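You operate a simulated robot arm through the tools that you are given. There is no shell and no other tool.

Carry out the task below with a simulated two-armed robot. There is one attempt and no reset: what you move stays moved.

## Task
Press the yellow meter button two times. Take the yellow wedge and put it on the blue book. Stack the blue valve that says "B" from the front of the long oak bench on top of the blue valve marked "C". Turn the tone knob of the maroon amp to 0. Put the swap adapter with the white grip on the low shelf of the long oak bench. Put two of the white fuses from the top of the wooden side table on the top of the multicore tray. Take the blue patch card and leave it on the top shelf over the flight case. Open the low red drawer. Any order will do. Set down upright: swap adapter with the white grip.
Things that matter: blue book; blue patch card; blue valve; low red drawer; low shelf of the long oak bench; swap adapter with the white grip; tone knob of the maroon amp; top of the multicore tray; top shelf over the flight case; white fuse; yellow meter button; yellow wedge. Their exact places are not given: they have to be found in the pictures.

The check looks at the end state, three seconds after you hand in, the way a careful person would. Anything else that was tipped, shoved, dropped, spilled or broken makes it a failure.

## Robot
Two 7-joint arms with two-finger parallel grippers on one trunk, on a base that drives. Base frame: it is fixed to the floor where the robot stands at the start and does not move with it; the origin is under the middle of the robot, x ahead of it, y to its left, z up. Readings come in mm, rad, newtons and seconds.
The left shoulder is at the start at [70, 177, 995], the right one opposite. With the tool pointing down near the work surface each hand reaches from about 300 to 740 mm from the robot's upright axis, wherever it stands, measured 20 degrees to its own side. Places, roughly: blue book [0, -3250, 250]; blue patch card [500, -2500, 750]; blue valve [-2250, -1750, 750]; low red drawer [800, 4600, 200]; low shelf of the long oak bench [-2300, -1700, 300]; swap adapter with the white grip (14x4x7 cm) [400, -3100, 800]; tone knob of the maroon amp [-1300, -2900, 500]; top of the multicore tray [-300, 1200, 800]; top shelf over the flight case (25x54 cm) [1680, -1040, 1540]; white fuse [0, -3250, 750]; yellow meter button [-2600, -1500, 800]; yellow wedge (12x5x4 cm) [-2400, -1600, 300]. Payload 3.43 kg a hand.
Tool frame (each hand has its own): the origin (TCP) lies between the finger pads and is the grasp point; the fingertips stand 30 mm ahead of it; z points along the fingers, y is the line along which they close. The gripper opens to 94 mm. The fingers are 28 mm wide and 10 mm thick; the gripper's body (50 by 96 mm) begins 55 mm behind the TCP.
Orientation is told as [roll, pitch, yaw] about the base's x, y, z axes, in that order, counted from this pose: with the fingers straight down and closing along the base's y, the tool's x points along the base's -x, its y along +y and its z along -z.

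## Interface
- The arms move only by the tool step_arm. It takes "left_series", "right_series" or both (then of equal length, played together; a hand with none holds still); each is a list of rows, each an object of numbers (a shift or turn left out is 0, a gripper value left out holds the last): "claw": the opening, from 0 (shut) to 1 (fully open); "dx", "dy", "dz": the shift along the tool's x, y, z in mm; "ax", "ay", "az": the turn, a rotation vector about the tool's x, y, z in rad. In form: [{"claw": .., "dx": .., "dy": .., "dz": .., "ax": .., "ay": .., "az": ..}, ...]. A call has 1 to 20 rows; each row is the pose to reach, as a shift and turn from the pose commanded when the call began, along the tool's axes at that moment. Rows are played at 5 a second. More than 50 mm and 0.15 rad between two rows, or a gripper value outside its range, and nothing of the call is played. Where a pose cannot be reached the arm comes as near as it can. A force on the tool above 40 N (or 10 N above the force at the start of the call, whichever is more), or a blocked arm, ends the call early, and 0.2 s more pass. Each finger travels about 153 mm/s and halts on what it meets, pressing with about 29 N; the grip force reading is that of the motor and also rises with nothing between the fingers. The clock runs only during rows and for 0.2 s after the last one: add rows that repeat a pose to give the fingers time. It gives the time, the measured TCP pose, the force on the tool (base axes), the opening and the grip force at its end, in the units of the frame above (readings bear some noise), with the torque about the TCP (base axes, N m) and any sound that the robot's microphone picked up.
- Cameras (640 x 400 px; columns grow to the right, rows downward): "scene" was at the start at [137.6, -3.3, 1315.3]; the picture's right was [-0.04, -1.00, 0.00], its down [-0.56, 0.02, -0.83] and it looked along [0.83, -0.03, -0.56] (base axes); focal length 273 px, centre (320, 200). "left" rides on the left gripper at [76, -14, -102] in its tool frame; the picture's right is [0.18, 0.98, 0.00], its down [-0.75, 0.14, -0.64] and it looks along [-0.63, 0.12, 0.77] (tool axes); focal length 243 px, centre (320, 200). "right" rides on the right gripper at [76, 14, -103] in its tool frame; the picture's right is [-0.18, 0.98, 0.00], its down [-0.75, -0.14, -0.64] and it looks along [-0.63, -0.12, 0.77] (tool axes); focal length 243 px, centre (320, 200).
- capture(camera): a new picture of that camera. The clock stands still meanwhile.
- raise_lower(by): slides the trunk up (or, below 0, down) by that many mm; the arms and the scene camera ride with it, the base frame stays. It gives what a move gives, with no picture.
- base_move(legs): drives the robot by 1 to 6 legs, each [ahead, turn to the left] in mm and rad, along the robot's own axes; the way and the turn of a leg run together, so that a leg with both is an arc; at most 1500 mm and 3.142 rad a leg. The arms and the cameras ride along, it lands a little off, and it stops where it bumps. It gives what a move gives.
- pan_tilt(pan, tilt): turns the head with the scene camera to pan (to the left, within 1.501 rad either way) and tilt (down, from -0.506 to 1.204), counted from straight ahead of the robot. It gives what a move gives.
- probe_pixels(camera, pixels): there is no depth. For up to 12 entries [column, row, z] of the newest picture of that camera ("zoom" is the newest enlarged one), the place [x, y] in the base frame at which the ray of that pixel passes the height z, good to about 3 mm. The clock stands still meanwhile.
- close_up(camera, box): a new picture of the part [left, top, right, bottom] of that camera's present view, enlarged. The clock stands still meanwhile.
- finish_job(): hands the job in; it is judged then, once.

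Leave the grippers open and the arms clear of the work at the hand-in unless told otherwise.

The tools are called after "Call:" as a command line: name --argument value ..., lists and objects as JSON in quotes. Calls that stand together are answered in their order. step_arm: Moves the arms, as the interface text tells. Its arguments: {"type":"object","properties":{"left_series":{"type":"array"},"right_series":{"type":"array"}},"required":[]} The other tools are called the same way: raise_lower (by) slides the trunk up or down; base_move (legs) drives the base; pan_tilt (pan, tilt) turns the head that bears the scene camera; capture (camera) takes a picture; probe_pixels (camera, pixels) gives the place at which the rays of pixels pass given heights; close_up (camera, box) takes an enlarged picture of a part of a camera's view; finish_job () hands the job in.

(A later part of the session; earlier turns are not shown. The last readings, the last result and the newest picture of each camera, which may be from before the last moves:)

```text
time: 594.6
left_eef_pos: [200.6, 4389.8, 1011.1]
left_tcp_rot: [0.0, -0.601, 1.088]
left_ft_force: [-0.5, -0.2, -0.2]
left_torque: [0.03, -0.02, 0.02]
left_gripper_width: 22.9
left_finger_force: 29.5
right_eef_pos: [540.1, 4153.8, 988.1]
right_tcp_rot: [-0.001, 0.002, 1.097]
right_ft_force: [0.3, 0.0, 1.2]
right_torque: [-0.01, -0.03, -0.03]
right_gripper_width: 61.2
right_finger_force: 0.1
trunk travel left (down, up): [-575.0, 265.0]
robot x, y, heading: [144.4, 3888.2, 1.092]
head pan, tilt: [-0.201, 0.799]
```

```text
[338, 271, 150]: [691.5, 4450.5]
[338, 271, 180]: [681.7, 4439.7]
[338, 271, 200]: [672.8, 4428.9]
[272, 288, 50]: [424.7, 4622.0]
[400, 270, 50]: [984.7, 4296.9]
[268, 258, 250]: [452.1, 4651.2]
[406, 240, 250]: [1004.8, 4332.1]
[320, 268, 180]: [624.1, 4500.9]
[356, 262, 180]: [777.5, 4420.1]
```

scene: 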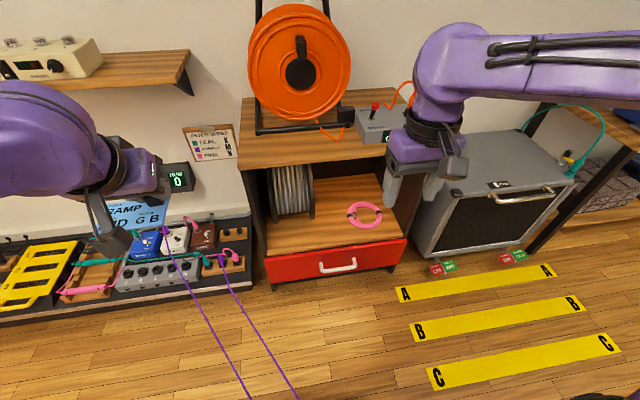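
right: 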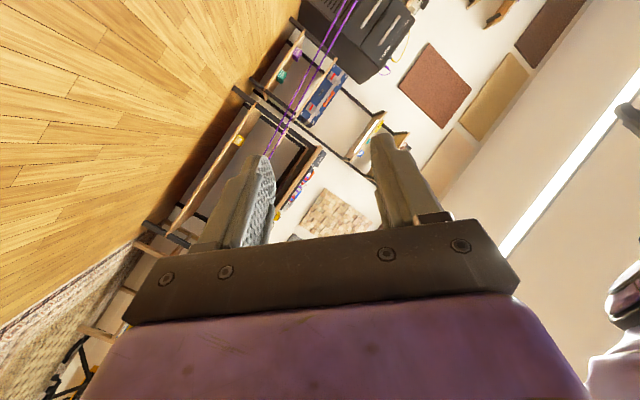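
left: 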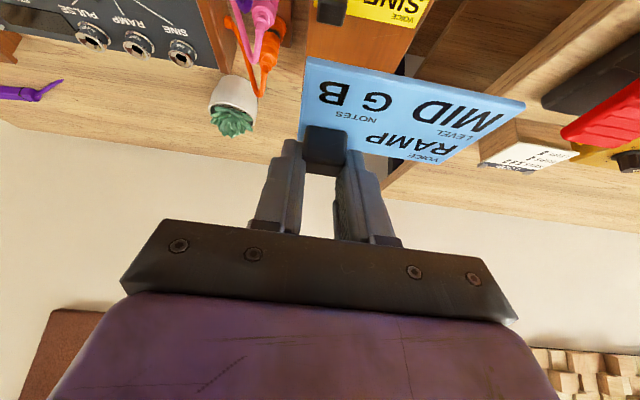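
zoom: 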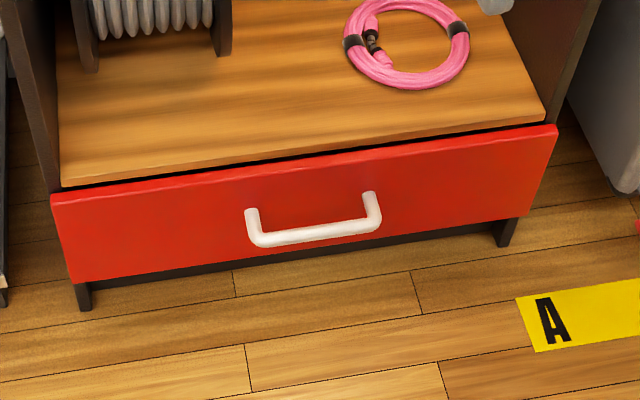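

Lowering the trunk fully (hands stay above everything), then stepping 170 mm closer.

Call:
raise_lower --by -400

Call:
raise_lower --by -160

Call:
pan_tilt --pan -0.3 --tilt 0.6

Call:
capture --camera "scene"

Call:
close_up --camera "scene" --box '[220, 160, 420, 285]'

```text
time: 598.5
left_eef_pos: [201.7, 4389.3, 612.0]
left_tcp_rot: [0.0, -0.6, 1.087]
left_ft_force: [0.6, 0.9, -0.4]
left_torque: [-0.01, 0.0, 0.01]
left_gripper_width: 22.8
left_finger_force: 29.1
right_eef_pos: [541.7, 4153.0, 587.5]
right_tcp_rot: [-0.001, 0.004, 1.096]
right_ft_force: [0.8, -0.3, -0.6]
right_torque: [0.01, 0.01, -0.02]
right_gripper_width: 61.2
right_finger_force: 0.0
trunk travel left (down, up): [-175.0, 665.0]
robot x, y, heading: [143.7, 3883.0, 1.093]
head pan, tilt: [-0.201, 0.799]
```

```text
time: 600.3
left_eef_pos: [201.6, 4388.5, 451.7]
left_tcp_rot: [0.0, -0.6, 1.088]
left_ft_force: [-0.2, -0.7, 0.0]
left_torque: [0.02, 0.01, 0.01]
left_gripper_width: 22.7
left_finger_force: 29.3
right_eef_pos: [541.4, 4154.3, 426.3]
right_tcp_rot: [-0.003, 0.004, 1.095]
right_ft_force: [0.0, 0.5, 0.5]
right_torque: [0.0, 0.0, 0.0]
right_gripper_width: 60.9
right_finger_force: 0.1
trunk travel left (down, up): [-15.0, 825.0]
robot x, y, heading: [145.2, 3881.8, 1.095]
head pan, tilt: [-0.201, 0.799]
```

```text
time: 601.0
left_eef_pos: [200.8, 4389.9, 451.9]
left_tcp_rot: [0.001, -0.599, 1.088]
left_ft_force: [0.0, -0.8, 0.3]
left_torque: [0.01, -0.05, 0.02]
left_gripper_width: 22.9
left_finger_force: 29.0
right_eef_pos: [542.1, 4154.7, 427.1]
right_tcp_rot: [-0.003, 0.003, 1.096]
right_ft_force: [0.5, 0.2, 0.0]
right_torque: [0.02, 0.02, 0.03]
right_gripper_width: 60.9
right_finger_force: 0.1
trunk travel left (down, up): [-15.0, 825.0]
robot x, y, heading: [145.7, 3882.0, 1.096]
head pan, tilt: [-0.3, 0.6]
```

```text
taken
```

scene: 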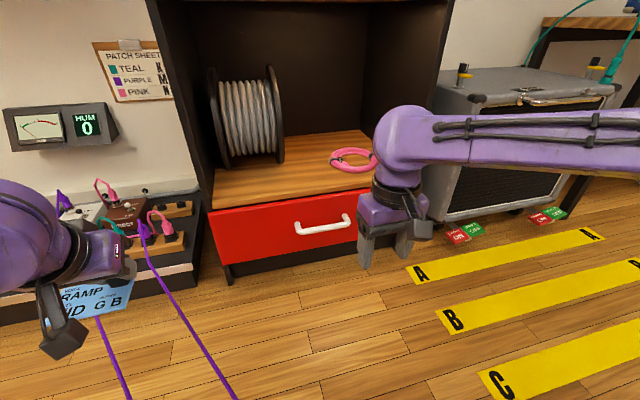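

```text
3.20 times, centred on (320, 222) of scene
```

zoom: 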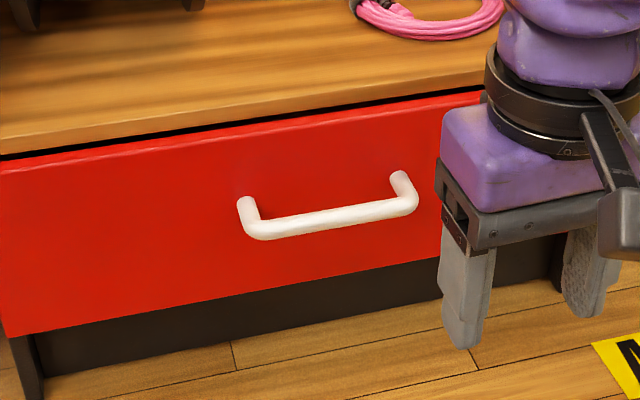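

Call:
probe_pixels --camera "zoom" --pixels '[[333, 219, 140], [333, 219, 160], [333, 219, 180], [333, 219, 200], [255, 233, 170], [410, 205, 170], [10, 170, 250], [470, 95, 250], [30, 335, 90], [245, 200, 180]]'

```text
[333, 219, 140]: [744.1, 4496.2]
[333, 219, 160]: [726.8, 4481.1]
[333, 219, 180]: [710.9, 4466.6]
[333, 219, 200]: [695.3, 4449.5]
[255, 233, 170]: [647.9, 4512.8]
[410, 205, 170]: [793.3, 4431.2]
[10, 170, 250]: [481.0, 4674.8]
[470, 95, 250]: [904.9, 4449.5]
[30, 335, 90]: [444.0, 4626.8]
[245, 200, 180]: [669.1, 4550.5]
```

Handle bar ≈ (670,4430), z ≈ 220 ± 15. Moving 160 mm closer and then refine with the wrist camera.

Call:
base_move --legs '[[160, 0]]'

Call:
step_arm --right_series '[{"claw": 0.75, "az": -0.14, "dz": 10}, {"az": -0.28, "dz": 20}, {"az": -0.42, "dz": 30}, {"az": -0.56, "dz": 40}, {"az": -0.7, "dz": 50}, {"az": -0.84, "dz": 60}, {"az": -0.98, "dz": 70}, {"az": -1.12, "dz": 70}, {"az": -1.26, "dz": 70}, {"az": -1.4, "dz": 70}, {"az": -1.54, "dz": 70}, {"az": -1.6, "dz": 70}, {"az": -1.6, "dz": 70}]'

Call:
capture --camera "right"

Call:
capture --camera "scene"

```text
time: 602.5
left_eef_pos: [275.9, 4532.9, 451.3]
left_tcp_rot: [0.0, -0.599, 1.089]
left_ft_force: [-0.6, -0.1, -0.2]
left_torque: [0.01, 0.0, 0.0]
left_gripper_width: 22.7
left_finger_force: 29.1
right_eef_pos: [614.2, 4297.5, 426.7]
right_tcp_rot: [-0.002, 0.004, 1.095]
right_ft_force: [-0.3, -0.5, 0.3]
right_torque: [0.03, 0.04, 0.02]
right_gripper_width: 61.1
right_finger_force: 0.1
trunk travel left (down, up): [-15.0, 825.0]
robot x, y, heading: [217.7, 4030.4, 1.092]
head pan, tilt: [-0.3, 0.6]
```

```text
time: 605.2
left_eef_pos: [275.5, 4531.9, 452.4]
left_tcp_rot: [-0.001, -0.6, 1.089]
left_ft_force: [0.2, -0.1, -0.4]
left_torque: [-0.01, 0.0, 0.01]
left_gripper_width: 22.7
left_finger_force: 28.8
right_eef_pos: [613.8, 4297.4, 356.8]
right_tcp_rot: [0.003, 0.001, 2.697]
right_ft_force: [0.2, 0.5, 0.1]
right_torque: [0.01, -0.06, 0.03]
right_gripper_width: 70.5
right_finger_force: 0.1
trunk travel left (down, up): [-15.0, 825.0]
robot x, y, heading: [216.7, 4028.1, 1.096]
head pan, tilt: [-0.3, 0.6]
```

```text
taken
```

right: 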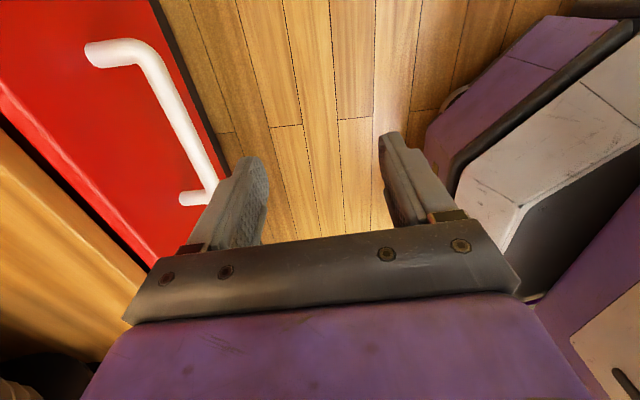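

```text
taken
```

scene: 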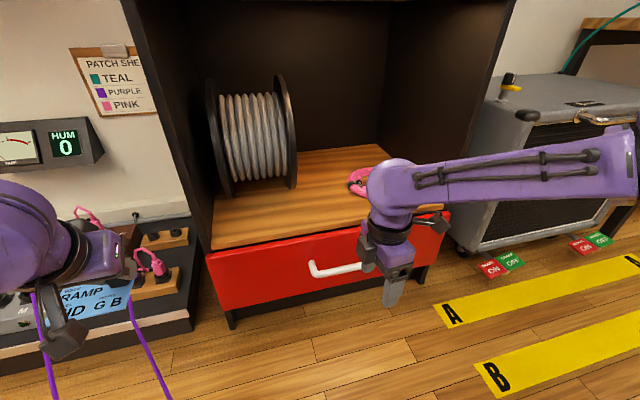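

Call:
probe_pixels --camera "right" --pixels '[[150, 62, 200], [150, 62, 230], [211, 180, 200], [211, 180, 230], [180, 115, 200], [180, 115, 230], [180, 115, 180]]'

Call:
close_up --camera "scene" --box '[280, 220, 400, 310]'

Call:
probe_pixels --camera "zoom" --pixels '[[170, 243, 180], [170, 243, 200], [170, 243, 230]]'

```text
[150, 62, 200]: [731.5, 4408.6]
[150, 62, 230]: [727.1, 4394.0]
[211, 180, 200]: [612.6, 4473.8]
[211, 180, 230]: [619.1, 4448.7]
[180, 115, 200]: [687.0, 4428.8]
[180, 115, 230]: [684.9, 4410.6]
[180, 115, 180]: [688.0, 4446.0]
```

```text
4.44 times, centred on (340, 265) of scene
```

zoom: 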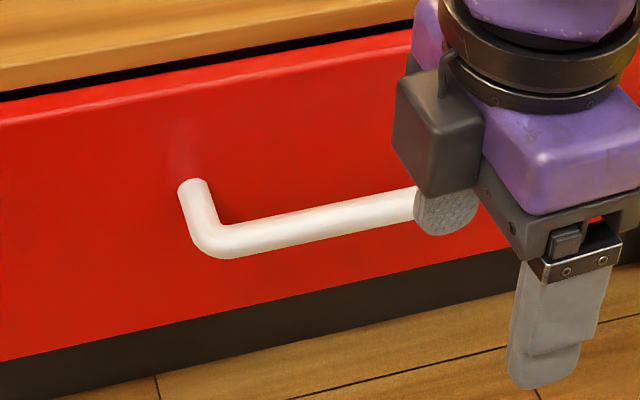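

```text
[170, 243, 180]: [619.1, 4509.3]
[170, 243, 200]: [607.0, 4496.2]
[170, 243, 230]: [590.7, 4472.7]
```

Bar centre ≈ (672,4428), z ≈ 220. I'll move the right hand over it (10 mm in front, 0.2 rad lean away from the cabinet, opening 50 mm) and check before descending.

Call:
step_arm --right_series '[{"claw": 0.53, "dx": -1, "dy": -40, "ax": 0.07, "az": 0.01}, {"dx": -2, "dy": -80, "ax": 0.14, "az": 0.02}, {"dx": -3, "dy": -110, "ax": 0.2, "az": 0.03}, {"dx": -4, "dy": -133, "ax": 0.2, "az": 0.03, "dz": 20}, {"dx": -4, "dy": -133, "ax": 0.2, "az": 0.03, "dz": 40}, {"dx": -4, "dy": -133, "ax": 0.2, "az": 0.03, "dz": 40}]'

Call:
capture --camera "right"

Call:
close_up --camera "scene" --box '[280, 160, 460, 310]'

```text
time: 606.6
left_eef_pos: [275.3, 4533.2, 452.7]
left_tcp_rot: [0.0, -0.6, 1.09]
left_ft_force: [-0.1, -0.1, 0.1]
left_torque: [-0.02, -0.01, 0.04]
left_gripper_width: 23.0
left_finger_force: 29.1
right_eef_pos: [667.5, 4419.3, 315.6]
right_tcp_rot: [-0.198, -0.002, 2.667]
right_ft_force: [0.6, -0.6, 0.8]
right_torque: [-0.02, -0.01, 0.01]
right_gripper_width: 49.8
right_finger_force: 0.0
trunk travel left (down, up): [-15.0, 825.0]
robot x, y, heading: [220.0, 4028.8, 1.094]
head pan, tilt: [-0.3, 0.6]
```

```text
taken
```

right: 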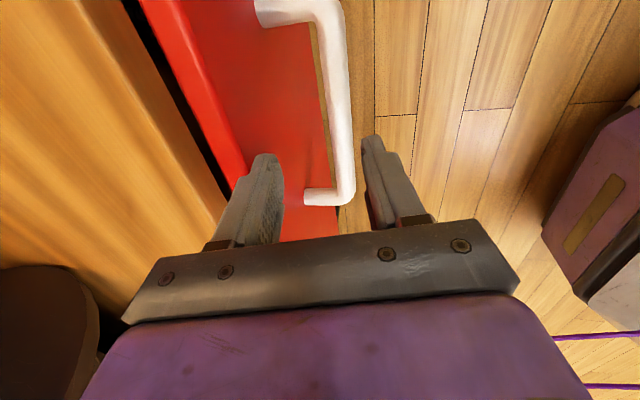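

```text
2.67 times, centred on (370, 235) of scene
```

zoom: 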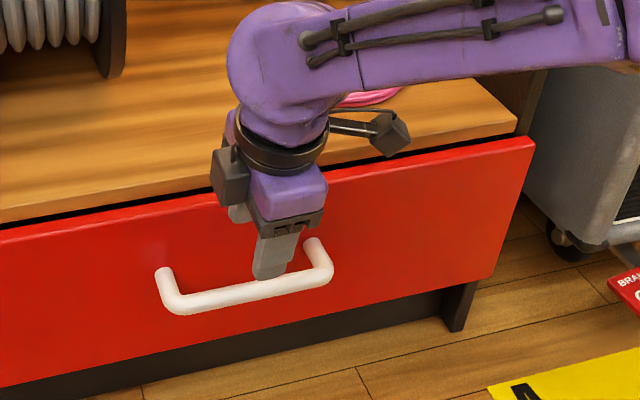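

The bar lies between the fingers. Descending vertically 90 mm (with a 5 mm outward correction).

Call:
step_arm --right_series '[{"claw": 0.53, "dy": 11, "dz": 30}, {"dy": 17, "dz": 59}, {"dy": 20, "dz": 74}, {"dy": 23, "dz": 88}, {"dy": 23, "dz": 88}]'

Call:
capture --camera "right"

Call:
close_up --camera "scene" --box '[280, 160, 460, 310]'

```text
time: 607.9
left_eef_pos: [275.7, 4533.0, 452.1]
left_tcp_rot: [0.0, -0.6, 1.088]
left_ft_force: [0.1, -0.4, -0.3]
left_torque: [0.0, 0.01, 0.03]
left_gripper_width: 22.6
left_finger_force: 29.2
right_eef_pos: [665.0, 4413.9, 226.1]
right_tcp_rot: [-0.196, 0.0, 2.668]
right_ft_force: [-0.3, 1.0, 0.0]
right_torque: [0.0, 0.05, 0.01]
right_gripper_width: 49.9
right_finger_force: 0.1
trunk travel left (down, up): [-15.0, 825.0]
robot x, y, heading: [219.1, 4027.9, 1.093]
head pan, tilt: [-0.3, 0.6]
```

```text
taken
```

right: 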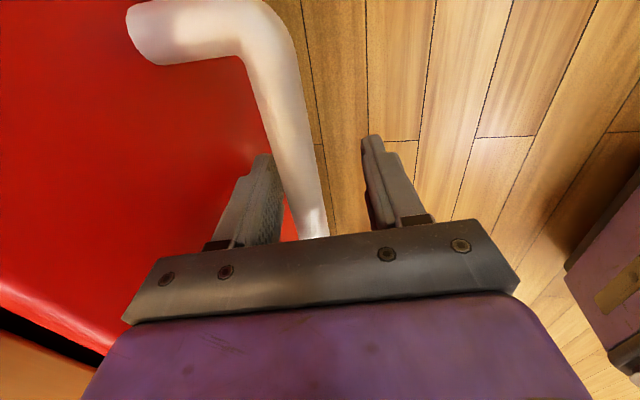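

```text
2.67 times, centred on (370, 235) of scene
```

zoom: 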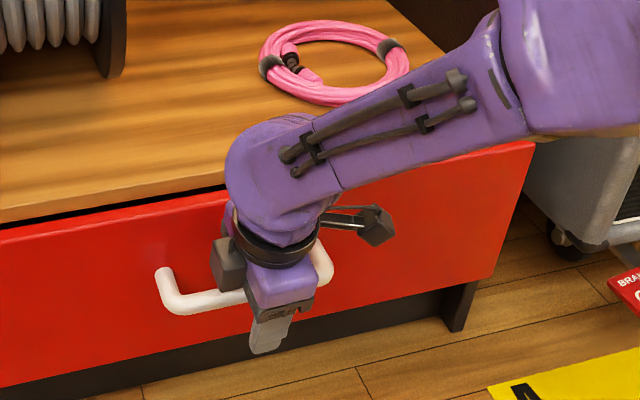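

The bar passes between the fingers. Closing on it.

Call:
step_arm --right_series '[{"claw": 0.4}, {"claw": 0.3}, {"claw": 0.2}, {"claw": 0.1}, {"claw": 0.1}]'

Call:
capture --camera "right"

```text
time: 609.0
left_eef_pos: [276.3, 4532.3, 452.3]
left_tcp_rot: [0.0, -0.601, 1.088]
left_ft_force: [0.3, -0.3, -0.5]
left_torque: [0.0, -0.01, 0.01]
left_gripper_width: 22.6
left_finger_force: 29.4
right_eef_pos: [665.0, 4413.5, 225.2]
right_tcp_rot: [-0.195, -0.003, 2.666]
right_ft_force: [-2.1, -0.1, -3.6]
right_torque: [0.07, 0.1, -1.14]
right_gripper_width: 23.0
right_finger_force: 45.0
trunk travel left (down, up): [-15.0, 825.0]
robot x, y, heading: [219.0, 4028.2, 1.09]
head pan, tilt: [-0.3, 0.6]
```

```text
taken
```

right: 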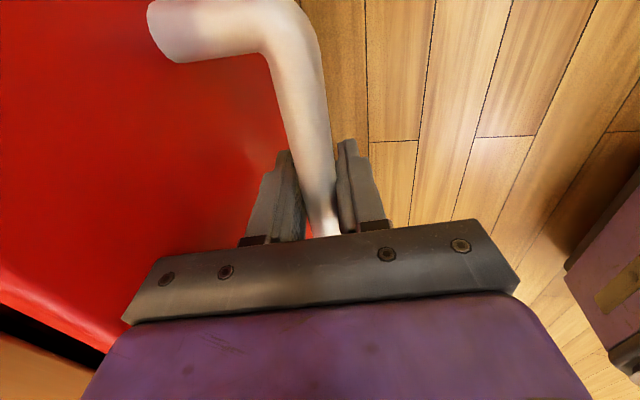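

Gripped the bar (23 mm). Pulling 40 mm outward with the arm to see the drawer slide.

Call:
step_arm --right_series '[{"claw": 0.1, "dy": 5, "dz": -1}, {"dy": 12, "dz": -2.4}, {"dy": 20, "dz": -4}, {"dy": 30, "dz": -6}, {"dy": 40, "dz": -8}, {"dy": 40, "dz": -8}]'

Call:
capture --camera "scene"

```text
time: 610.5
left_eef_pos: [275.1, 4532.4, 452.0]
left_tcp_rot: [0.0, -0.6, 1.09]
left_ft_force: [0.0, 0.2, 0.2]
left_torque: [0.0, -0.02, -0.03]
left_gripper_width: 22.8
left_finger_force: 28.9
right_eef_pos: [644.3, 4378.5, 224.7]
right_tcp_rot: [-0.196, -0.002, 2.67]
right_ft_force: [-14.7, 7.5, -6.8]
right_torque: [0.03, 0.06, -0.96]
right_gripper_width: 23.0
right_finger_force: 45.0
trunk travel left (down, up): [-15.0, 825.0]
robot x, y, heading: [215.8, 4033.8, 1.095]
head pan, tilt: [-0.3, 0.6]
```

```text
taken
```

scene: 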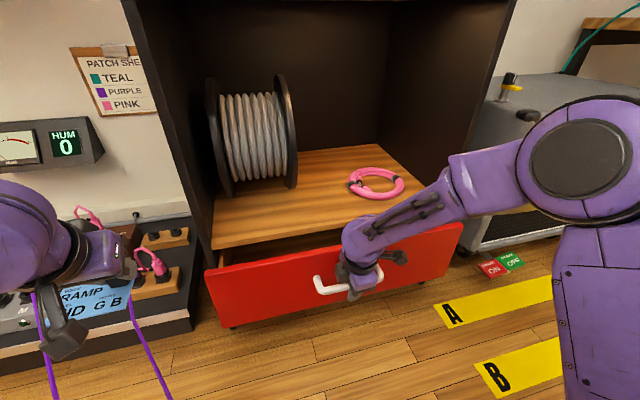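

The drawer slides easily. Pulling further by reversing the base 130 mm.

Call:
base_move --legs '[[-130, 0]]'

Call:
capture --camera "scene"

```text
time: 611.5
left_eef_pos: [245.5, 4475.2, 451.2]
left_tcp_rot: [-0.001, -0.598, 1.089]
left_ft_force: [0.2, 0.3, -0.6]
left_torque: [0.03, 0.0, 0.01]
left_gripper_width: 23.1
left_finger_force: 28.8
right_eef_pos: [614.5, 4322.0, 226.5]
right_tcp_rot: [-0.197, -0.01, 2.664]
right_ft_force: [-0.5, 0.3, -3.2]
right_torque: [-0.05, -0.05, -1.05]
right_gripper_width: 22.8
right_finger_force: 45.2
trunk travel left (down, up): [-15.0, 825.0]
robot x, y, heading: [186.2, 3970.0, 1.1]
head pan, tilt: [-0.3, 0.6]
stopped in leg 1: the force on the tool passed its limit at 41 N (the readings are from after the stop); the commanded pose is now the measured one
```

```text
taken
```

scene: 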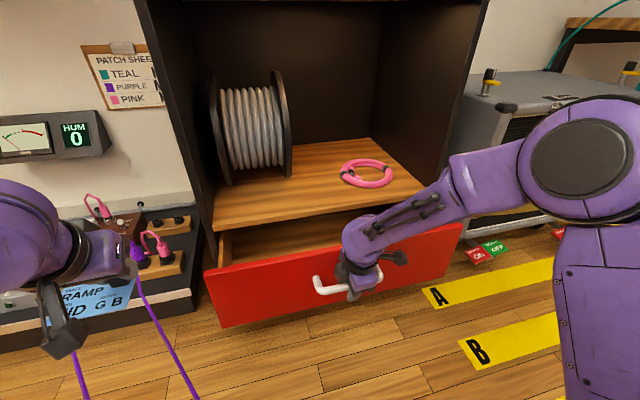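

Opened ~100 mm so far; the base pull was a bit quick. Continuing with slow arm pulls.

Call:
step_arm --right_series '[{"claw": 0.1, "dy": 8, "dz": -1.6}, {"dy": 18, "dz": -3.6}, {"dy": 30, "dz": -6}, {"dy": 42, "dz": -8.4}, {"dy": 54, "dz": -10.8}, {"dy": 66, "dz": -13.2}, {"dy": 78, "dz": -15.6}, {"dy": 90, "dz": -18}, {"dy": 100, "dz": -20}, {"dy": 100, "dz": -20}]'

Call:
capture --camera "scene"

```text
time: 613.0
left_eef_pos: [244.5, 4474.2, 451.9]
left_tcp_rot: [0.0, -0.599, 1.091]
left_ft_force: [0.1, 0.1, -0.3]
left_torque: [0.02, 0.03, 0.03]
left_gripper_width: 22.7
left_finger_force: 28.7
right_eef_pos: [581.2, 4260.2, 227.1]
right_tcp_rot: [-0.202, -0.014, 2.666]
right_ft_force: [-2.5, 1.7, -3.1]
right_torque: [0.09, 0.29, -1.03]
right_gripper_width: 23.0
right_finger_force: 45.2
trunk travel left (down, up): [-15.0, 825.0]
robot x, y, heading: [190.9, 3970.2, 1.103]
head pan, tilt: [-0.3, 0.6]
stopped in row 7 (right hand): the force on the tool passed its limit at 40 N (the readings are from after the stop); the commanded pose is now the measured one
```

```text
taken
```

scene: 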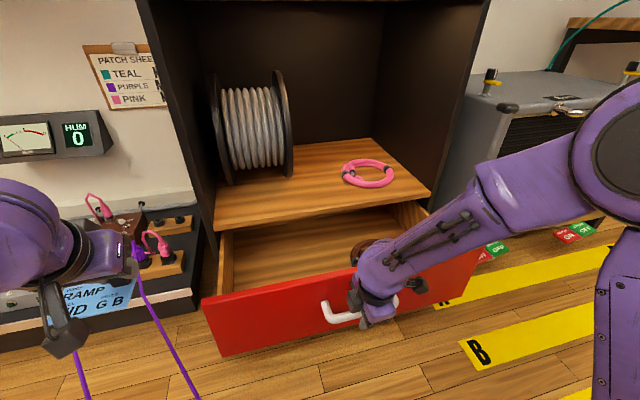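

Call:
step_arm --right_series '[{"claw": 0.1, "dy": 5, "dz": -1}, {"dy": 10, "dz": -2}, {"dy": 16, "dz": -3.2}, {"dy": 22, "dz": -4.4}, {"dy": 28, "dz": -5.6}, {"dy": 34, "dz": -6.8}, {"dy": 40, "dz": -8}, {"dy": 46, "dz": -9.2}, {"dy": 52, "dz": -10.4}, {"dy": 60, "dz": -12}]'

Call:
capture --camera "scene"

```text
time: 614.9
left_eef_pos: [245.1, 4475.1, 452.4]
left_tcp_rot: [0.0, -0.598, 1.091]
left_ft_force: [-1.0, 0.4, -0.3]
left_torque: [-0.02, 0.02, 0.01]
left_gripper_width: 22.8
left_finger_force: 29.1
right_eef_pos: [556.7, 4217.7, 224.7]
right_tcp_rot: [-0.2, -0.018, 2.667]
right_ft_force: [-3.0, 0.6, -5.0]
right_torque: [-0.03, 0.07, -1.12]
right_gripper_width: 23.0
right_finger_force: 44.8
trunk travel left (down, up): [-15.0, 825.0]
robot x, y, heading: [187.5, 3968.9, 1.099]
head pan, tilt: [-0.3, 0.6]
stopped in row 9 (right hand): the force on the tool passed its limit at 41 N (the readings are from after the stop); the commanded pose is now the measured one
```

```text
taken
```

scene: 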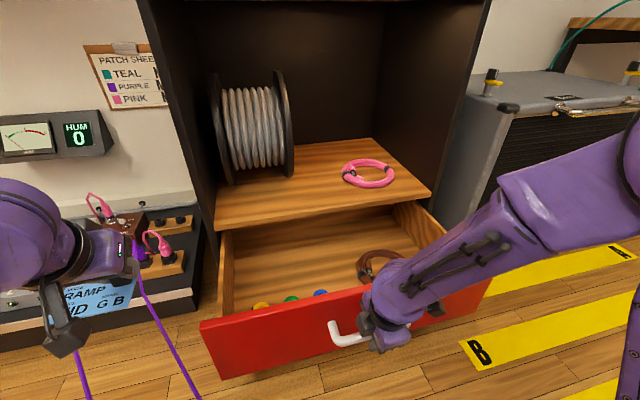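

Now ~223 mm open. One more gentle pull to see whether it reaches its stop.

Call:
step_arm --right_series '[{"claw": 0.1, "dy": 5, "dz": -1}, {"dy": 10, "dz": -2}, {"dy": 15, "dz": -3}, {"dy": 20, "dz": -4}, {"dy": 26, "dz": -5.2}, {"dy": 32, "dz": -6.4}, {"dy": 38, "dz": -7.6}, {"dy": 44, "dz": -8.8}]'

Call:
capture --camera "scene"

```text
time: 616.7
left_eef_pos: [244.0, 4474.9, 451.2]
left_tcp_rot: [0.0, -0.6, 1.09]
left_ft_force: [-0.1, 1.4, 0.2]
left_torque: [-0.01, -0.01, 0.0]
left_gripper_width: 22.4
left_finger_force: 29.1
right_eef_pos: [542.6, 4193.8, 225.4]
right_tcp_rot: [-0.202, -0.018, 2.668]
right_ft_force: [-8.8, 6.9, 9.1]
right_torque: [0.56, 0.82, -0.89]
right_gripper_width: 22.9
right_finger_force: 44.6
right hand out of reach, approached as far as the arm can: row 6, 7, 8
trunk travel left (down, up): [-15.0, 825.0]
robot x, y, heading: [187.9, 3968.5, 1.102]
head pan, tilt: [-0.3, 0.6]
```

```text
taken
```

scene: 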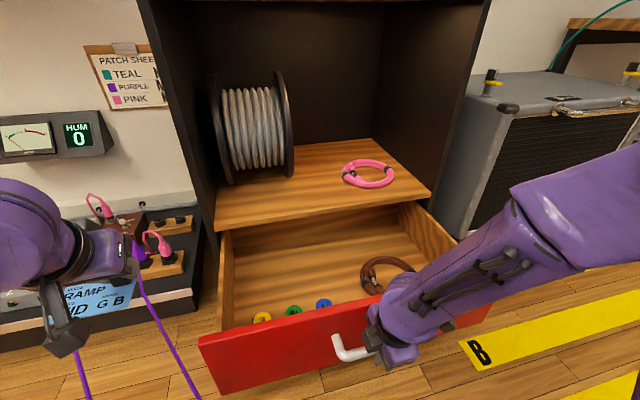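

~251 mm open. One more base pull of 60 mm.

Call:
base_move --legs '[[-60, 0]]'

Call:
capture --camera "scene"

```text
time: 617.7
left_eef_pos: [223.1, 4434.6, 452.7]
left_tcp_rot: [0.0, -0.601, 1.093]
left_ft_force: [-0.7, -0.5, -0.1]
left_torque: [0.0, -0.01, -0.02]
left_gripper_width: 22.6
left_finger_force: 29.3
right_eef_pos: [526.1, 4159.4, 227.3]
right_tcp_rot: [-0.215, -0.018, 2.67]
right_ft_force: [0.7, 0.3, 7.2]
right_torque: [-0.13, -0.12, -0.38]
right_gripper_width: 23.6
right_finger_force: 12.1
trunk travel left (down, up): [-15.0, 825.0]
robot x, y, heading: [167.4, 3929.9, 1.103]
head pan, tilt: [-0.3, 0.6]
stopped in leg 1: the force on the tool passed its limit at 65 N (the readings are from after the stop); the commanded pose is now the measured one
```

```text
taken
```

scene: 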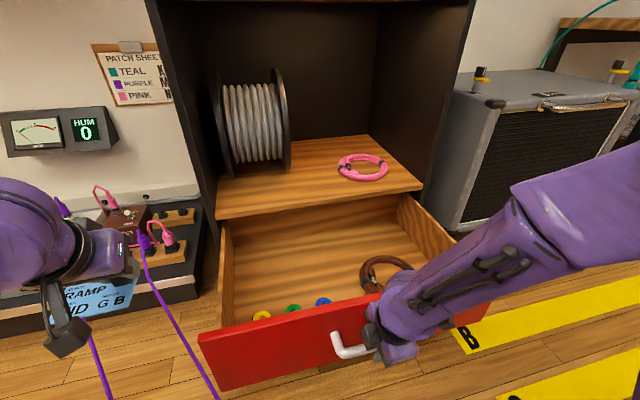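

Total ≈ 285 mm, a 65 N peak suggests its stop. Releasing the bar and raising the hand vertically.

Call:
step_arm --right_series '[{"claw": 0.35}, {"claw": 0.5}, {"claw": 0.53}, {"claw": 0.53}, {"claw": 0.53, "dy": -5, "dz": -25}, {"dy": -13, "dz": -65}, {"dy": -21, "dz": -105}, {"dy": -28, "dz": -140}, {"dy": -28, "dz": -140}]'

Call:
capture --camera "scene"

```text
time: 619.7
left_eef_pos: [224.5, 4434.5, 452.3]
left_tcp_rot: [-0.001, -0.599, 1.093]
left_ft_force: [-0.5, 0.0, -0.4]
left_torque: [0.01, -0.02, 0.01]
left_gripper_width: 22.5
left_finger_force: 29.5
right_eef_pos: [525.7, 4154.9, 370.9]
right_tcp_rot: [-0.214, -0.022, 2.669]
right_ft_force: [-0.2, -0.1, 0.0]
right_torque: [0.02, -0.01, 0.0]
right_gripper_width: 50.0
right_finger_force: 0.0
trunk travel left (down, up): [-15.0, 825.0]
robot x, y, heading: [167.9, 3928.4, 1.103]
head pan, tilt: [-0.3, 0.6]
```

```text
taken
```

scene: 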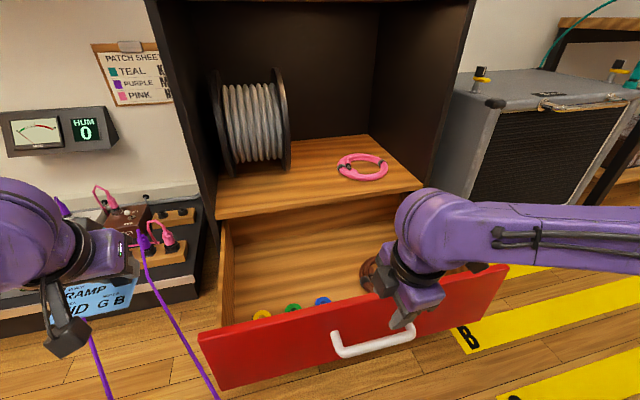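

The drawer is open. Backing off 250 mm, restoring the right hand, and raising the trunk.

Call:
base_move --legs '[[-250, 0]]'

Call:
step_arm --right_series '[{"ax": -0.07, "dz": -10}, {"ax": -0.14, "dz": -20}, {"ax": -0.21, "dz": -30}]'

Call:
step_arm --right_series '[{"az": 0.13}, {"az": 0.26}, {"az": 0.39}, {"az": 0.52}, {"az": 0.65}, {"az": 0.78}, {"az": 0.91}, {"az": 1.04}, {"az": 1.17}, {"az": 1.3}, {"az": 1.43}, {"az": 1.566}, {"az": 1.566}]'

Call:
raise_lower --by 400

Call:
raise_lower --by 160

Call:
pan_tilt --pan 0 --tilt 0.5

Call:
capture --camera "scene"

```text
time: 621.5
left_eef_pos: [112.5, 4213.1, 452.6]
left_tcp_rot: [0.001, -0.601, 1.093]
left_ft_force: [0.0, -0.6, -1.5]
left_torque: [0.01, -0.01, 0.01]
left_gripper_width: 22.6
left_finger_force: 29.1
right_eef_pos: [414.0, 3932.5, 369.3]
right_tcp_rot: [-0.211, -0.019, 2.671]
right_ft_force: [0.1, 0.3, 0.0]
right_torque: [-0.01, -0.01, 0.01]
right_gripper_width: 49.8
right_finger_force: 0.1
trunk travel left (down, up): [-15.0, 825.0]
robot x, y, heading: [54.5, 3708.0, 1.1]
head pan, tilt: [-0.3, 0.6]
```

```text
time: 622.3
left_eef_pos: [112.3, 4211.9, 450.3]
left_tcp_rot: [0.001, -0.602, 1.092]
left_ft_force: [0.5, -0.7, -0.7]
left_torque: [-0.04, -0.01, 0.04]
left_gripper_width: 22.7
left_finger_force: 29.3
right_eef_pos: [412.0, 3927.0, 399.1]
right_tcp_rot: [-0.002, -0.019, 2.669]
right_ft_force: [0.1, -0.6, -0.3]
right_torque: [0.04, -0.01, 0.04]
right_gripper_width: 49.8
right_finger_force: 0.0
trunk travel left (down, up): [-15.0, 825.0]
robot x, y, heading: [54.3, 3709.9, 1.104]
head pan, tilt: [-0.3, 0.6]
```

```text
time: 625.1
left_eef_pos: [112.2, 4211.2, 452.3]
left_tcp_rot: [-0.001, -0.599, 1.094]
left_ft_force: [1.2, 0.0, 0.0]
left_torque: [0.0, 0.03, 0.01]
left_gripper_width: 22.6
left_finger_force: 29.0
right_eef_pos: [411.4, 3927.0, 397.7]
right_tcp_rot: [0.023, -0.002, 1.104]
right_ft_force: [-0.1, 0.1, -0.4]
right_torque: [0.02, 0.03, 0.03]
right_gripper_width: 49.8
right_finger_force: 0.1
trunk travel left (down, up): [-15.0, 825.0]
robot x, y, heading: [54.8, 3706.2, 1.105]
head pan, tilt: [-0.3, 0.6]
```

```text
time: 628.9
left_eef_pos: [112.3, 4213.1, 852.4]
left_tcp_rot: [0.0, -0.601, 1.092]
left_ft_force: [-1.1, 0.1, 0.4]
left_torque: [0.03, -0.06, 0.02]
left_gripper_width: 22.8
left_finger_force: 28.9
right_eef_pos: [410.3, 3927.1, 798.4]
right_tcp_rot: [0.02, -0.004, 1.104]
right_ft_force: [-0.3, 0.0, 0.3]
right_torque: [0.01, -0.02, 0.0]
right_gripper_width: 50.0
right_finger_force: 0.0
trunk travel left (down, up): [-415.0, 425.0]
robot x, y, heading: [55.2, 3708.0, 1.11]
head pan, tilt: [-0.3, 0.6]
```

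```text
time: 630.7
left_eef_pos: [112.7, 4212.5, 1011.4]
left_tcp_rot: [0.002, -0.599, 1.093]
left_ft_force: [-0.1, 0.1, 0.6]
left_torque: [0.04, -0.02, 0.01]
left_gripper_width: 22.5
left_finger_force: 28.5
right_eef_pos: [411.5, 3925.3, 959.9]
right_tcp_rot: [0.019, -0.003, 1.105]
right_ft_force: [-0.5, 1.0, 0.4]
right_torque: [-0.04, 0.0, -0.02]
right_gripper_width: 49.7
right_finger_force: 0.0
trunk travel left (down, up): [-575.0, 265.0]
robot x, y, heading: [53.7, 3704.6, 1.109]
head pan, tilt: [-0.3, 0.6]
```

```text
time: 631.5
left_eef_pos: [111.9, 4212.7, 1011.3]
left_tcp_rot: [0.0, -0.601, 1.092]
left_ft_force: [-0.1, 0.6, -0.6]
left_torque: [-0.03, 0.01, 0.0]
left_gripper_width: 22.8
left_finger_force: 29.6
right_eef_pos: [411.1, 3926.5, 958.3]
right_tcp_rot: [0.018, -0.004, 1.104]
right_ft_force: [-0.2, -0.4, 0.2]
right_torque: [-0.04, 0.03, 0.03]
right_gripper_width: 50.1
right_finger_force: 0.1
trunk travel left (down, up): [-575.0, 265.0]
robot x, y, heading: [55.8, 3705.2, 1.105]
head pan, tilt: [0.0, 0.499]
```

```text
taken
```

scene: 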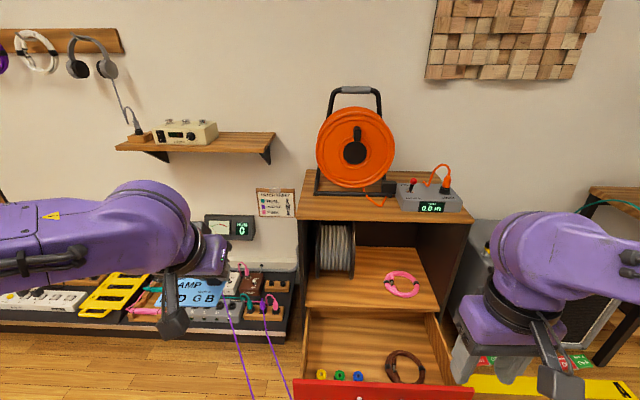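

The drawer stays open. Now looking right for the way to the shelf zone.

Call:
pan_tilt --pan -1.3 --tilt 0.4

Call:
capture --camera "scene"

Call:
base_move --legs '[[0, -1.5]]'

Call:
pan_tilt --pan 0 --tilt 0.5

Call:
capture --camera "scene"

Call:
pan_tilt --pan -0.9 --tilt 0.4

Call:
capture --camera "scene"

```text
time: 633.0
left_eef_pos: [112.5, 4212.3, 1012.4]
left_tcp_rot: [-0.001, -0.602, 1.093]
left_ft_force: [0.6, -1.3, 0.2]
left_torque: [0.01, -0.06, -0.01]
left_gripper_width: 22.8
left_finger_force: 29.4
right_eef_pos: [412.0, 3926.4, 958.9]
right_tcp_rot: [0.02, -0.004, 1.105]
right_ft_force: [0.5, -0.4, 0.2]
right_torque: [-0.01, -0.03, -0.01]
right_gripper_width: 49.9
right_finger_force: 0.0
trunk travel left (down, up): [-575.0, 265.0]
robot x, y, heading: [56.7, 3708.6, 1.103]
head pan, tilt: [-1.3, 0.4]
```

```text
taken
```

scene: 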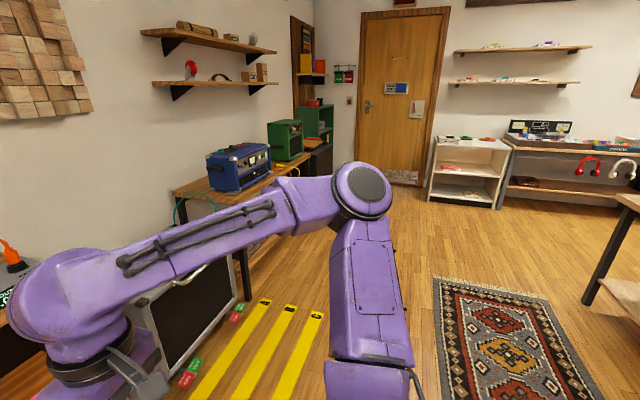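

```text
time: 637.1
left_eef_pos: [562.7, 3691.8, 1012.2]
left_tcp_rot: [0.0, -0.601, -0.401]
left_ft_force: [-0.3, -0.1, 0.0]
left_torque: [0.01, 0.01, 0.0]
left_gripper_width: 22.6
left_finger_force: 28.4
right_eef_pos: [300.4, 3369.8, 958.4]
right_tcp_rot: [0.02, -0.003, -0.389]
right_ft_force: [-0.6, 0.2, -0.4]
right_torque: [0.02, 0.01, -0.03]
right_gripper_width: 50.2
right_finger_force: 0.1
trunk travel left (down, up): [-575.0, 265.0]
robot x, y, heading: [55.2, 3711.0, -0.39]
head pan, tilt: [-1.3, 0.4]
```

```text
time: 638.5
left_eef_pos: [562.0, 3691.4, 1012.4]
left_tcp_rot: [-0.001, -0.599, -0.403]
left_ft_force: [1.1, -0.3, 0.2]
left_torque: [0.02, -0.02, 0.05]
left_gripper_width: 22.6
left_finger_force: 29.3
right_eef_pos: [301.0, 3369.9, 958.3]
right_tcp_rot: [0.019, -0.003, -0.391]
right_ft_force: [0.1, -0.2, 0.0]
right_torque: [0.01, 0.02, 0.03]
right_gripper_width: 49.6
right_finger_force: 0.1
trunk travel left (down, up): [-575.0, 265.0]
robot x, y, heading: [57.2, 3708.6, -0.387]
head pan, tilt: [0.0, 0.499]
```

```text
taken
```

scene: 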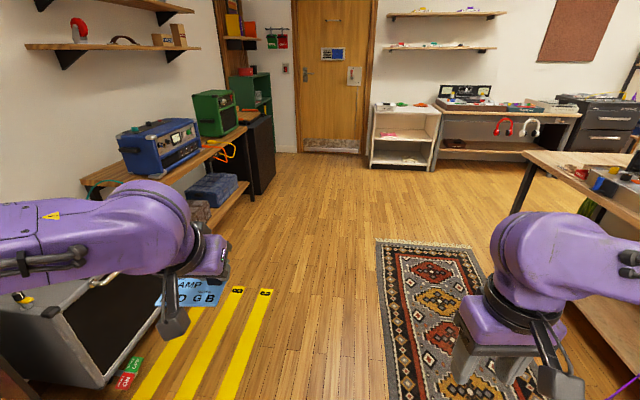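

```text
time: 639.7
left_eef_pos: [562.8, 3689.8, 1011.5]
left_tcp_rot: [0.001, -0.602, -0.401]
left_ft_force: [1.3, 0.9, -0.5]
left_torque: [-0.03, 0.04, 0.01]
left_gripper_width: 22.5
left_finger_force: 29.3
right_eef_pos: [301.8, 3369.9, 958.2]
right_tcp_rot: [0.017, -0.003, -0.389]
right_ft_force: [-0.7, 0.2, -1.1]
right_torque: [0.03, 0.01, 0.02]
right_gripper_width: 50.0
right_finger_force: 0.1
trunk travel left (down, up): [-575.0, 265.0]
robot x, y, heading: [55.0, 3706.0, -0.39]
head pan, tilt: [-0.901, 0.4]
```

```text
taken
```

scene: 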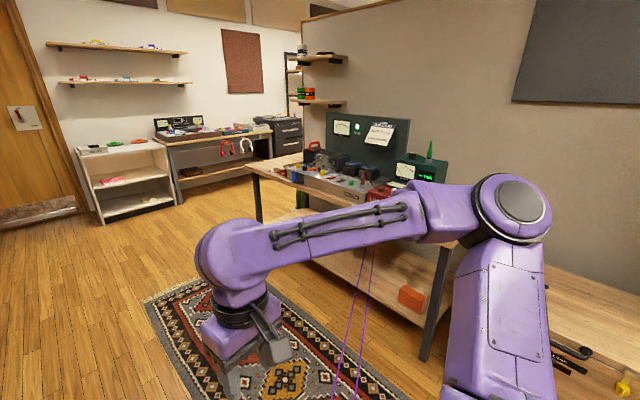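

The way ahead is open toward the door, then south past the tool table. Probing key floor points.

Call:
pan_tilt --pan -0.3 --tilt 0.4

Call:
capture --camera "scene"

Call:
probe_pixels --camera "scene" --pixels '[[290, 190, 0], [355, 182, 0], [480, 160, 0], [440, 230, 0], [430, 180, 0], [600, 300, 0], [445, 140, 750], [200, 190, 0], [560, 200, 0]]'

```text
time: 640.7
left_eef_pos: [563.0, 3690.3, 1011.8]
left_tcp_rot: [0.001, -0.601, -0.402]
left_ft_force: [-0.6, -0.2, -1.4]
left_torque: [0.01, 0.01, 0.04]
left_gripper_width: 22.8
left_finger_force: 29.2
right_eef_pos: [302.3, 3370.9, 958.9]
right_tcp_rot: [0.018, -0.003, -0.388]
right_ft_force: [0.3, -0.3, -0.5]
right_torque: [-0.01, 0.01, 0.01]
right_gripper_width: 49.8
right_finger_force: 0.1
trunk travel left (down, up): [-575.0, 265.0]
robot x, y, heading: [58.0, 3706.1, -0.392]
head pan, tilt: [-0.3, 0.4]
```

```text
taken
```

scene: 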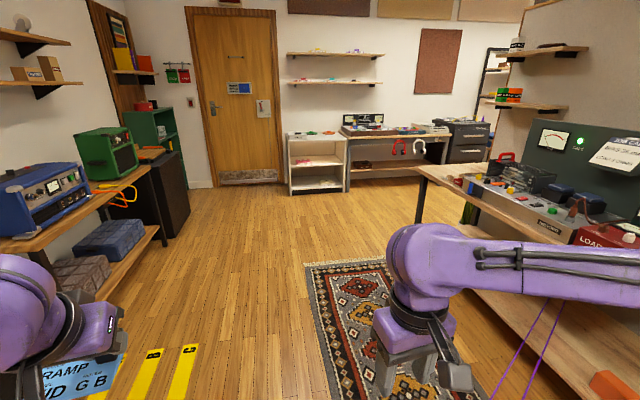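

```text
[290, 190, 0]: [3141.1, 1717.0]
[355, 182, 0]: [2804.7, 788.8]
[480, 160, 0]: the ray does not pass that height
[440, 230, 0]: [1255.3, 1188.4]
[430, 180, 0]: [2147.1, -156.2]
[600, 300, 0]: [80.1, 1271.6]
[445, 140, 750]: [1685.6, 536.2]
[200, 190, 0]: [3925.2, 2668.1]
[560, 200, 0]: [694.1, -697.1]
```

Path: cross to about (2217,1411), then south between the tool table and the workbench. First leg, watching for bumps at the strands.

Call:
base_move --legs '[[0, -0.424], [900, 0]]'

Call:
pan_tilt --pan -1.4 --tilt 0.6

Call:
capture --camera "scene"

```text
time: 646.7
left_eef_pos: [1131.0, 2838.7, 1013.3]
left_tcp_rot: [0.0, -0.6, -0.819]
left_ft_force: [-0.3, 0.7, -0.4]
left_torque: [-0.05, 0.02, 0.0]
left_gripper_width: 22.7
left_finger_force: 29.3
right_eef_pos: [762.5, 2652.2, 958.3]
right_tcp_rot: [0.02, -0.003, -0.805]
right_ft_force: [0.1, 1.0, -0.2]
right_torque: [0.01, 0.01, -0.02]
right_gripper_width: 50.0
right_finger_force: 0.0
trunk travel left (down, up): [-575.0, 265.0]
robot x, y, heading: [673.8, 3063.3, -0.805]
head pan, tilt: [-0.3, 0.4]
```

```text
time: 648.0
left_eef_pos: [1131.5, 2838.0, 1012.2]
left_tcp_rot: [0.0, -0.599, -0.818]
left_ft_force: [0.6, -0.7, -0.3]
left_torque: [0.0, 0.01, 0.01]
left_gripper_width: 22.7
left_finger_force: 29.2
right_eef_pos: [762.0, 2653.0, 958.1]
right_tcp_rot: [0.018, -0.004, -0.807]
right_ft_force: [0.6, 0.3, -0.1]
right_torque: [-0.02, 0.0, -0.02]
right_gripper_width: 49.7
right_finger_force: 0.0
trunk travel left (down, up): [-575.0, 265.0]
robot x, y, heading: [676.2, 3059.1, -0.807]
head pan, tilt: [-1.4, 0.6]
```

```text
taken
```

scene: 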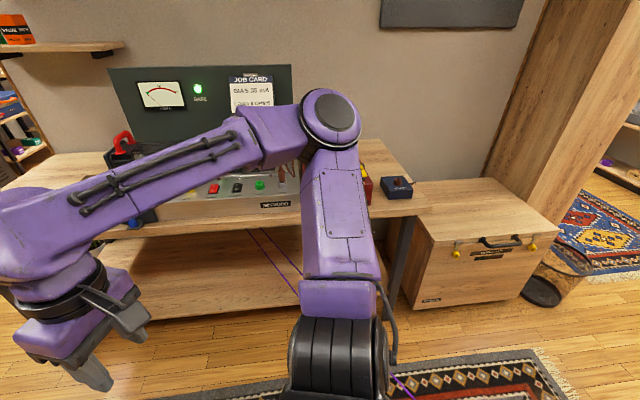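

The strands are purely visual: the robot passed through them without any bump. Continuing.

Call:
base_move --legs '[[0, -0.012], [1500, 0], [750, 0], [0, -1.25]]'

Call:
pan_tilt --pan 0.2 --tilt 0.45

Call:
capture --camera "scene"

```text
time: 662.5
left_eef_pos: [2180.2, 949.4, 1011.3]
left_tcp_rot: [0.001, -0.601, -2.041]
left_ft_force: [0.5, 0.2, 0.5]
left_torque: [0.02, -0.02, 0.01]
left_gripper_width: 22.8
left_finger_force: 29.2
right_eef_pos: [1879.9, 1233.0, 958.8]
right_tcp_rot: [0.017, -0.004, -2.03]
right_ft_force: [-0.4, 0.3, -0.8]
right_torque: [-0.01, 0.0, 0.0]
right_gripper_width: 49.9
right_finger_force: 0.0
trunk travel left (down, up): [-575.0, 265.0]
robot x, y, heading: [2231.9, 1450.9, -2.033]
head pan, tilt: [-1.4, 0.6]
```

```text
time: 664.1
left_eef_pos: [2180.7, 951.0, 1011.3]
left_tcp_rot: [0.001, -0.601, -2.043]
left_ft_force: [-1.0, 0.4, -0.7]
left_torque: [-0.05, -0.02, 0.05]
left_gripper_width: 22.8
left_finger_force: 29.4
right_eef_pos: [1880.2, 1233.8, 957.5]
right_tcp_rot: [0.019, -0.005, -2.03]
right_ft_force: [0.2, -0.7, 0.2]
right_torque: [-0.03, 0.01, -0.01]
right_gripper_width: 49.8
right_finger_force: 0.0
trunk travel left (down, up): [-575.0, 265.0]
robot x, y, heading: [2236.4, 1455.8, -2.033]
head pan, tilt: [0.201, 0.45]
```

```text
taken
```

scene: 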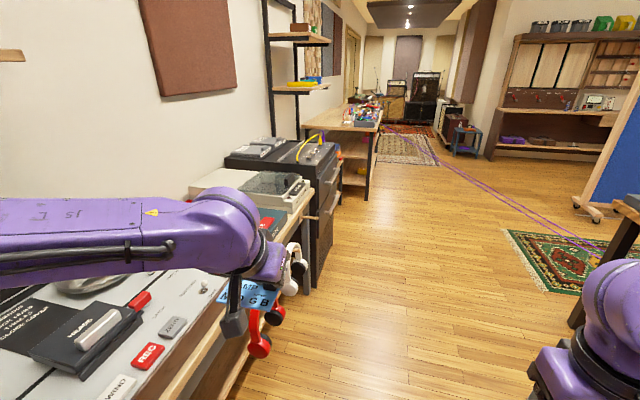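

Driving south to about (1010,-550), then turning to face the rack.

Call:
base_move --legs '[[0, -0.1], [1500, 0], [850, 0], [0, 1.63]]'

Call:
pan_tilt --pan 0.0 --tilt 0.1

Call:
capture --camera "scene"

```text
time: 680.2
left_eef_pos: [1499.5, -623.3, 1012.0]
left_tcp_rot: [0.0, -0.6, -0.507]
left_ft_force: [0.3, -0.1, -0.4]
left_torque: [0.02, 0.04, 0.01]
left_gripper_width: 22.4
left_finger_force: 29.1
right_eef_pos: [1204.1, -914.2, 958.6]
right_tcp_rot: [0.02, -0.003, -0.495]
right_ft_force: [-0.4, -0.2, 0.0]
right_torque: [0.0, 0.02, 0.03]
right_gripper_width: 49.6
right_finger_force: 0.0
trunk travel left (down, up): [-575.0, 265.0]
robot x, y, heading: [998.2, -551.0, -0.492]
head pan, tilt: [0.201, 0.45]
```

```text
time: 681.0
left_eef_pos: [1498.6, -624.9, 1012.5]
left_tcp_rot: [0.0, -0.6, -0.509]
left_ft_force: [-0.9, -0.3, -0.3]
left_torque: [-0.01, 0.0, 0.0]
left_gripper_width: 22.7
left_finger_force: 29.2
right_eef_pos: [1204.3, -914.9, 958.7]
right_tcp_rot: [0.02, -0.003, -0.496]
right_ft_force: [-0.5, 0.1, 0.0]
right_torque: [0.01, -0.02, -0.03]
right_gripper_width: 49.4
right_finger_force: 0.0
trunk travel left (down, up): [-575.0, 265.0]
robot x, y, heading: [1000.0, -553.4, -0.492]
head pan, tilt: [0.0, 0.099]
```

```text
taken
```

scene: 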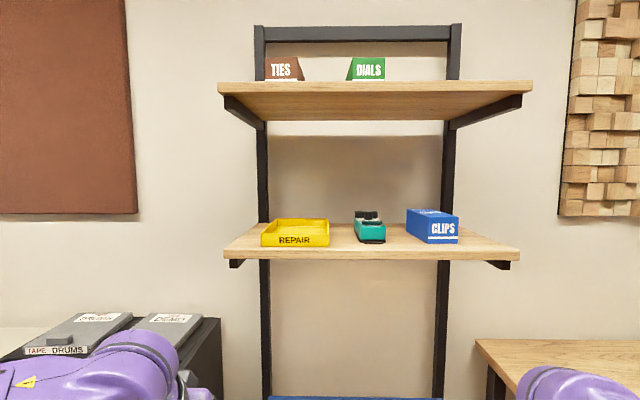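

The top shelf has TIES and DIALS on its left half; its right half is free. Checking the rack's lower shelves for base clearance.

Call:
pan_tilt --pan -0.15 --tilt 0.7

Call:
capture --camera "scene"

Call:
probe_pixels --camera "scene" --pixels '[[320, 200, 0], [320, 150, 0], [320, 200, 200], [320, 150, 400], [320, 120, 500]]'

```text
time: 682.0
left_eef_pos: [1499.0, -624.4, 1012.5]
left_tcp_rot: [0.001, -0.6, -0.509]
left_ft_force: [0.8, -0.2, -0.2]
left_torque: [0.0, -0.02, -0.03]
left_gripper_width: 22.7
left_finger_force: 29.2
right_eef_pos: [1205.3, -914.7, 958.5]
right_tcp_rot: [0.02, -0.005, -0.497]
right_ft_force: [-0.1, -0.9, -0.3]
right_torque: [-0.02, 0.02, 0.02]
right_gripper_width: 50.1
right_finger_force: 0.2
trunk travel left (down, up): [-575.0, 265.0]
robot x, y, heading: [998.0, -552.5, -0.491]
head pan, tilt: [-0.15, 0.7]
```

```text
taken
```

scene: 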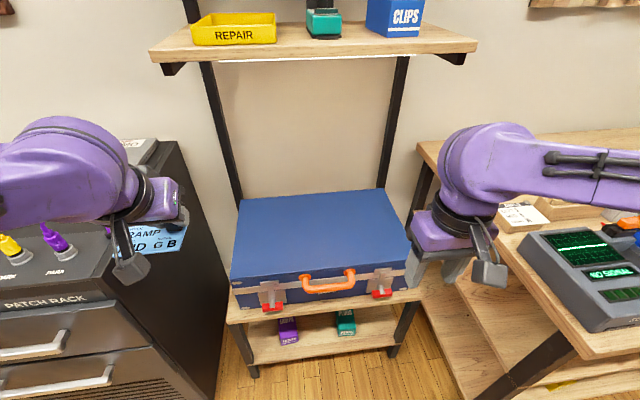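

```text
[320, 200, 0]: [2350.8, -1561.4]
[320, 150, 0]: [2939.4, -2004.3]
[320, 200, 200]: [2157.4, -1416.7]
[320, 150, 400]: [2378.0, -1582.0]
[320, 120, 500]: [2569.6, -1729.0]
```

Call:
probe_pixels --camera "scene" --pixels '[[253, 375, 0], [393, 355, 0], [320, 355, 180], [320, 310, 420], [320, 310, 480], [235, 323, 450], [425, 297, 450], [320, 285, 550], [150, 62, 1290], [478, 50, 1290]]'

```text
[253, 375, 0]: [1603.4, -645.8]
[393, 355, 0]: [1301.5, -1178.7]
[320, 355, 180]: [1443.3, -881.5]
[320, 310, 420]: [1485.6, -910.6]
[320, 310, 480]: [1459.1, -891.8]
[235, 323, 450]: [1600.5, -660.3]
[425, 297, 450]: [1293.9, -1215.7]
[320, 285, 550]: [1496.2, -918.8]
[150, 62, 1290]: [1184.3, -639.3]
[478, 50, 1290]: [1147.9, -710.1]
```

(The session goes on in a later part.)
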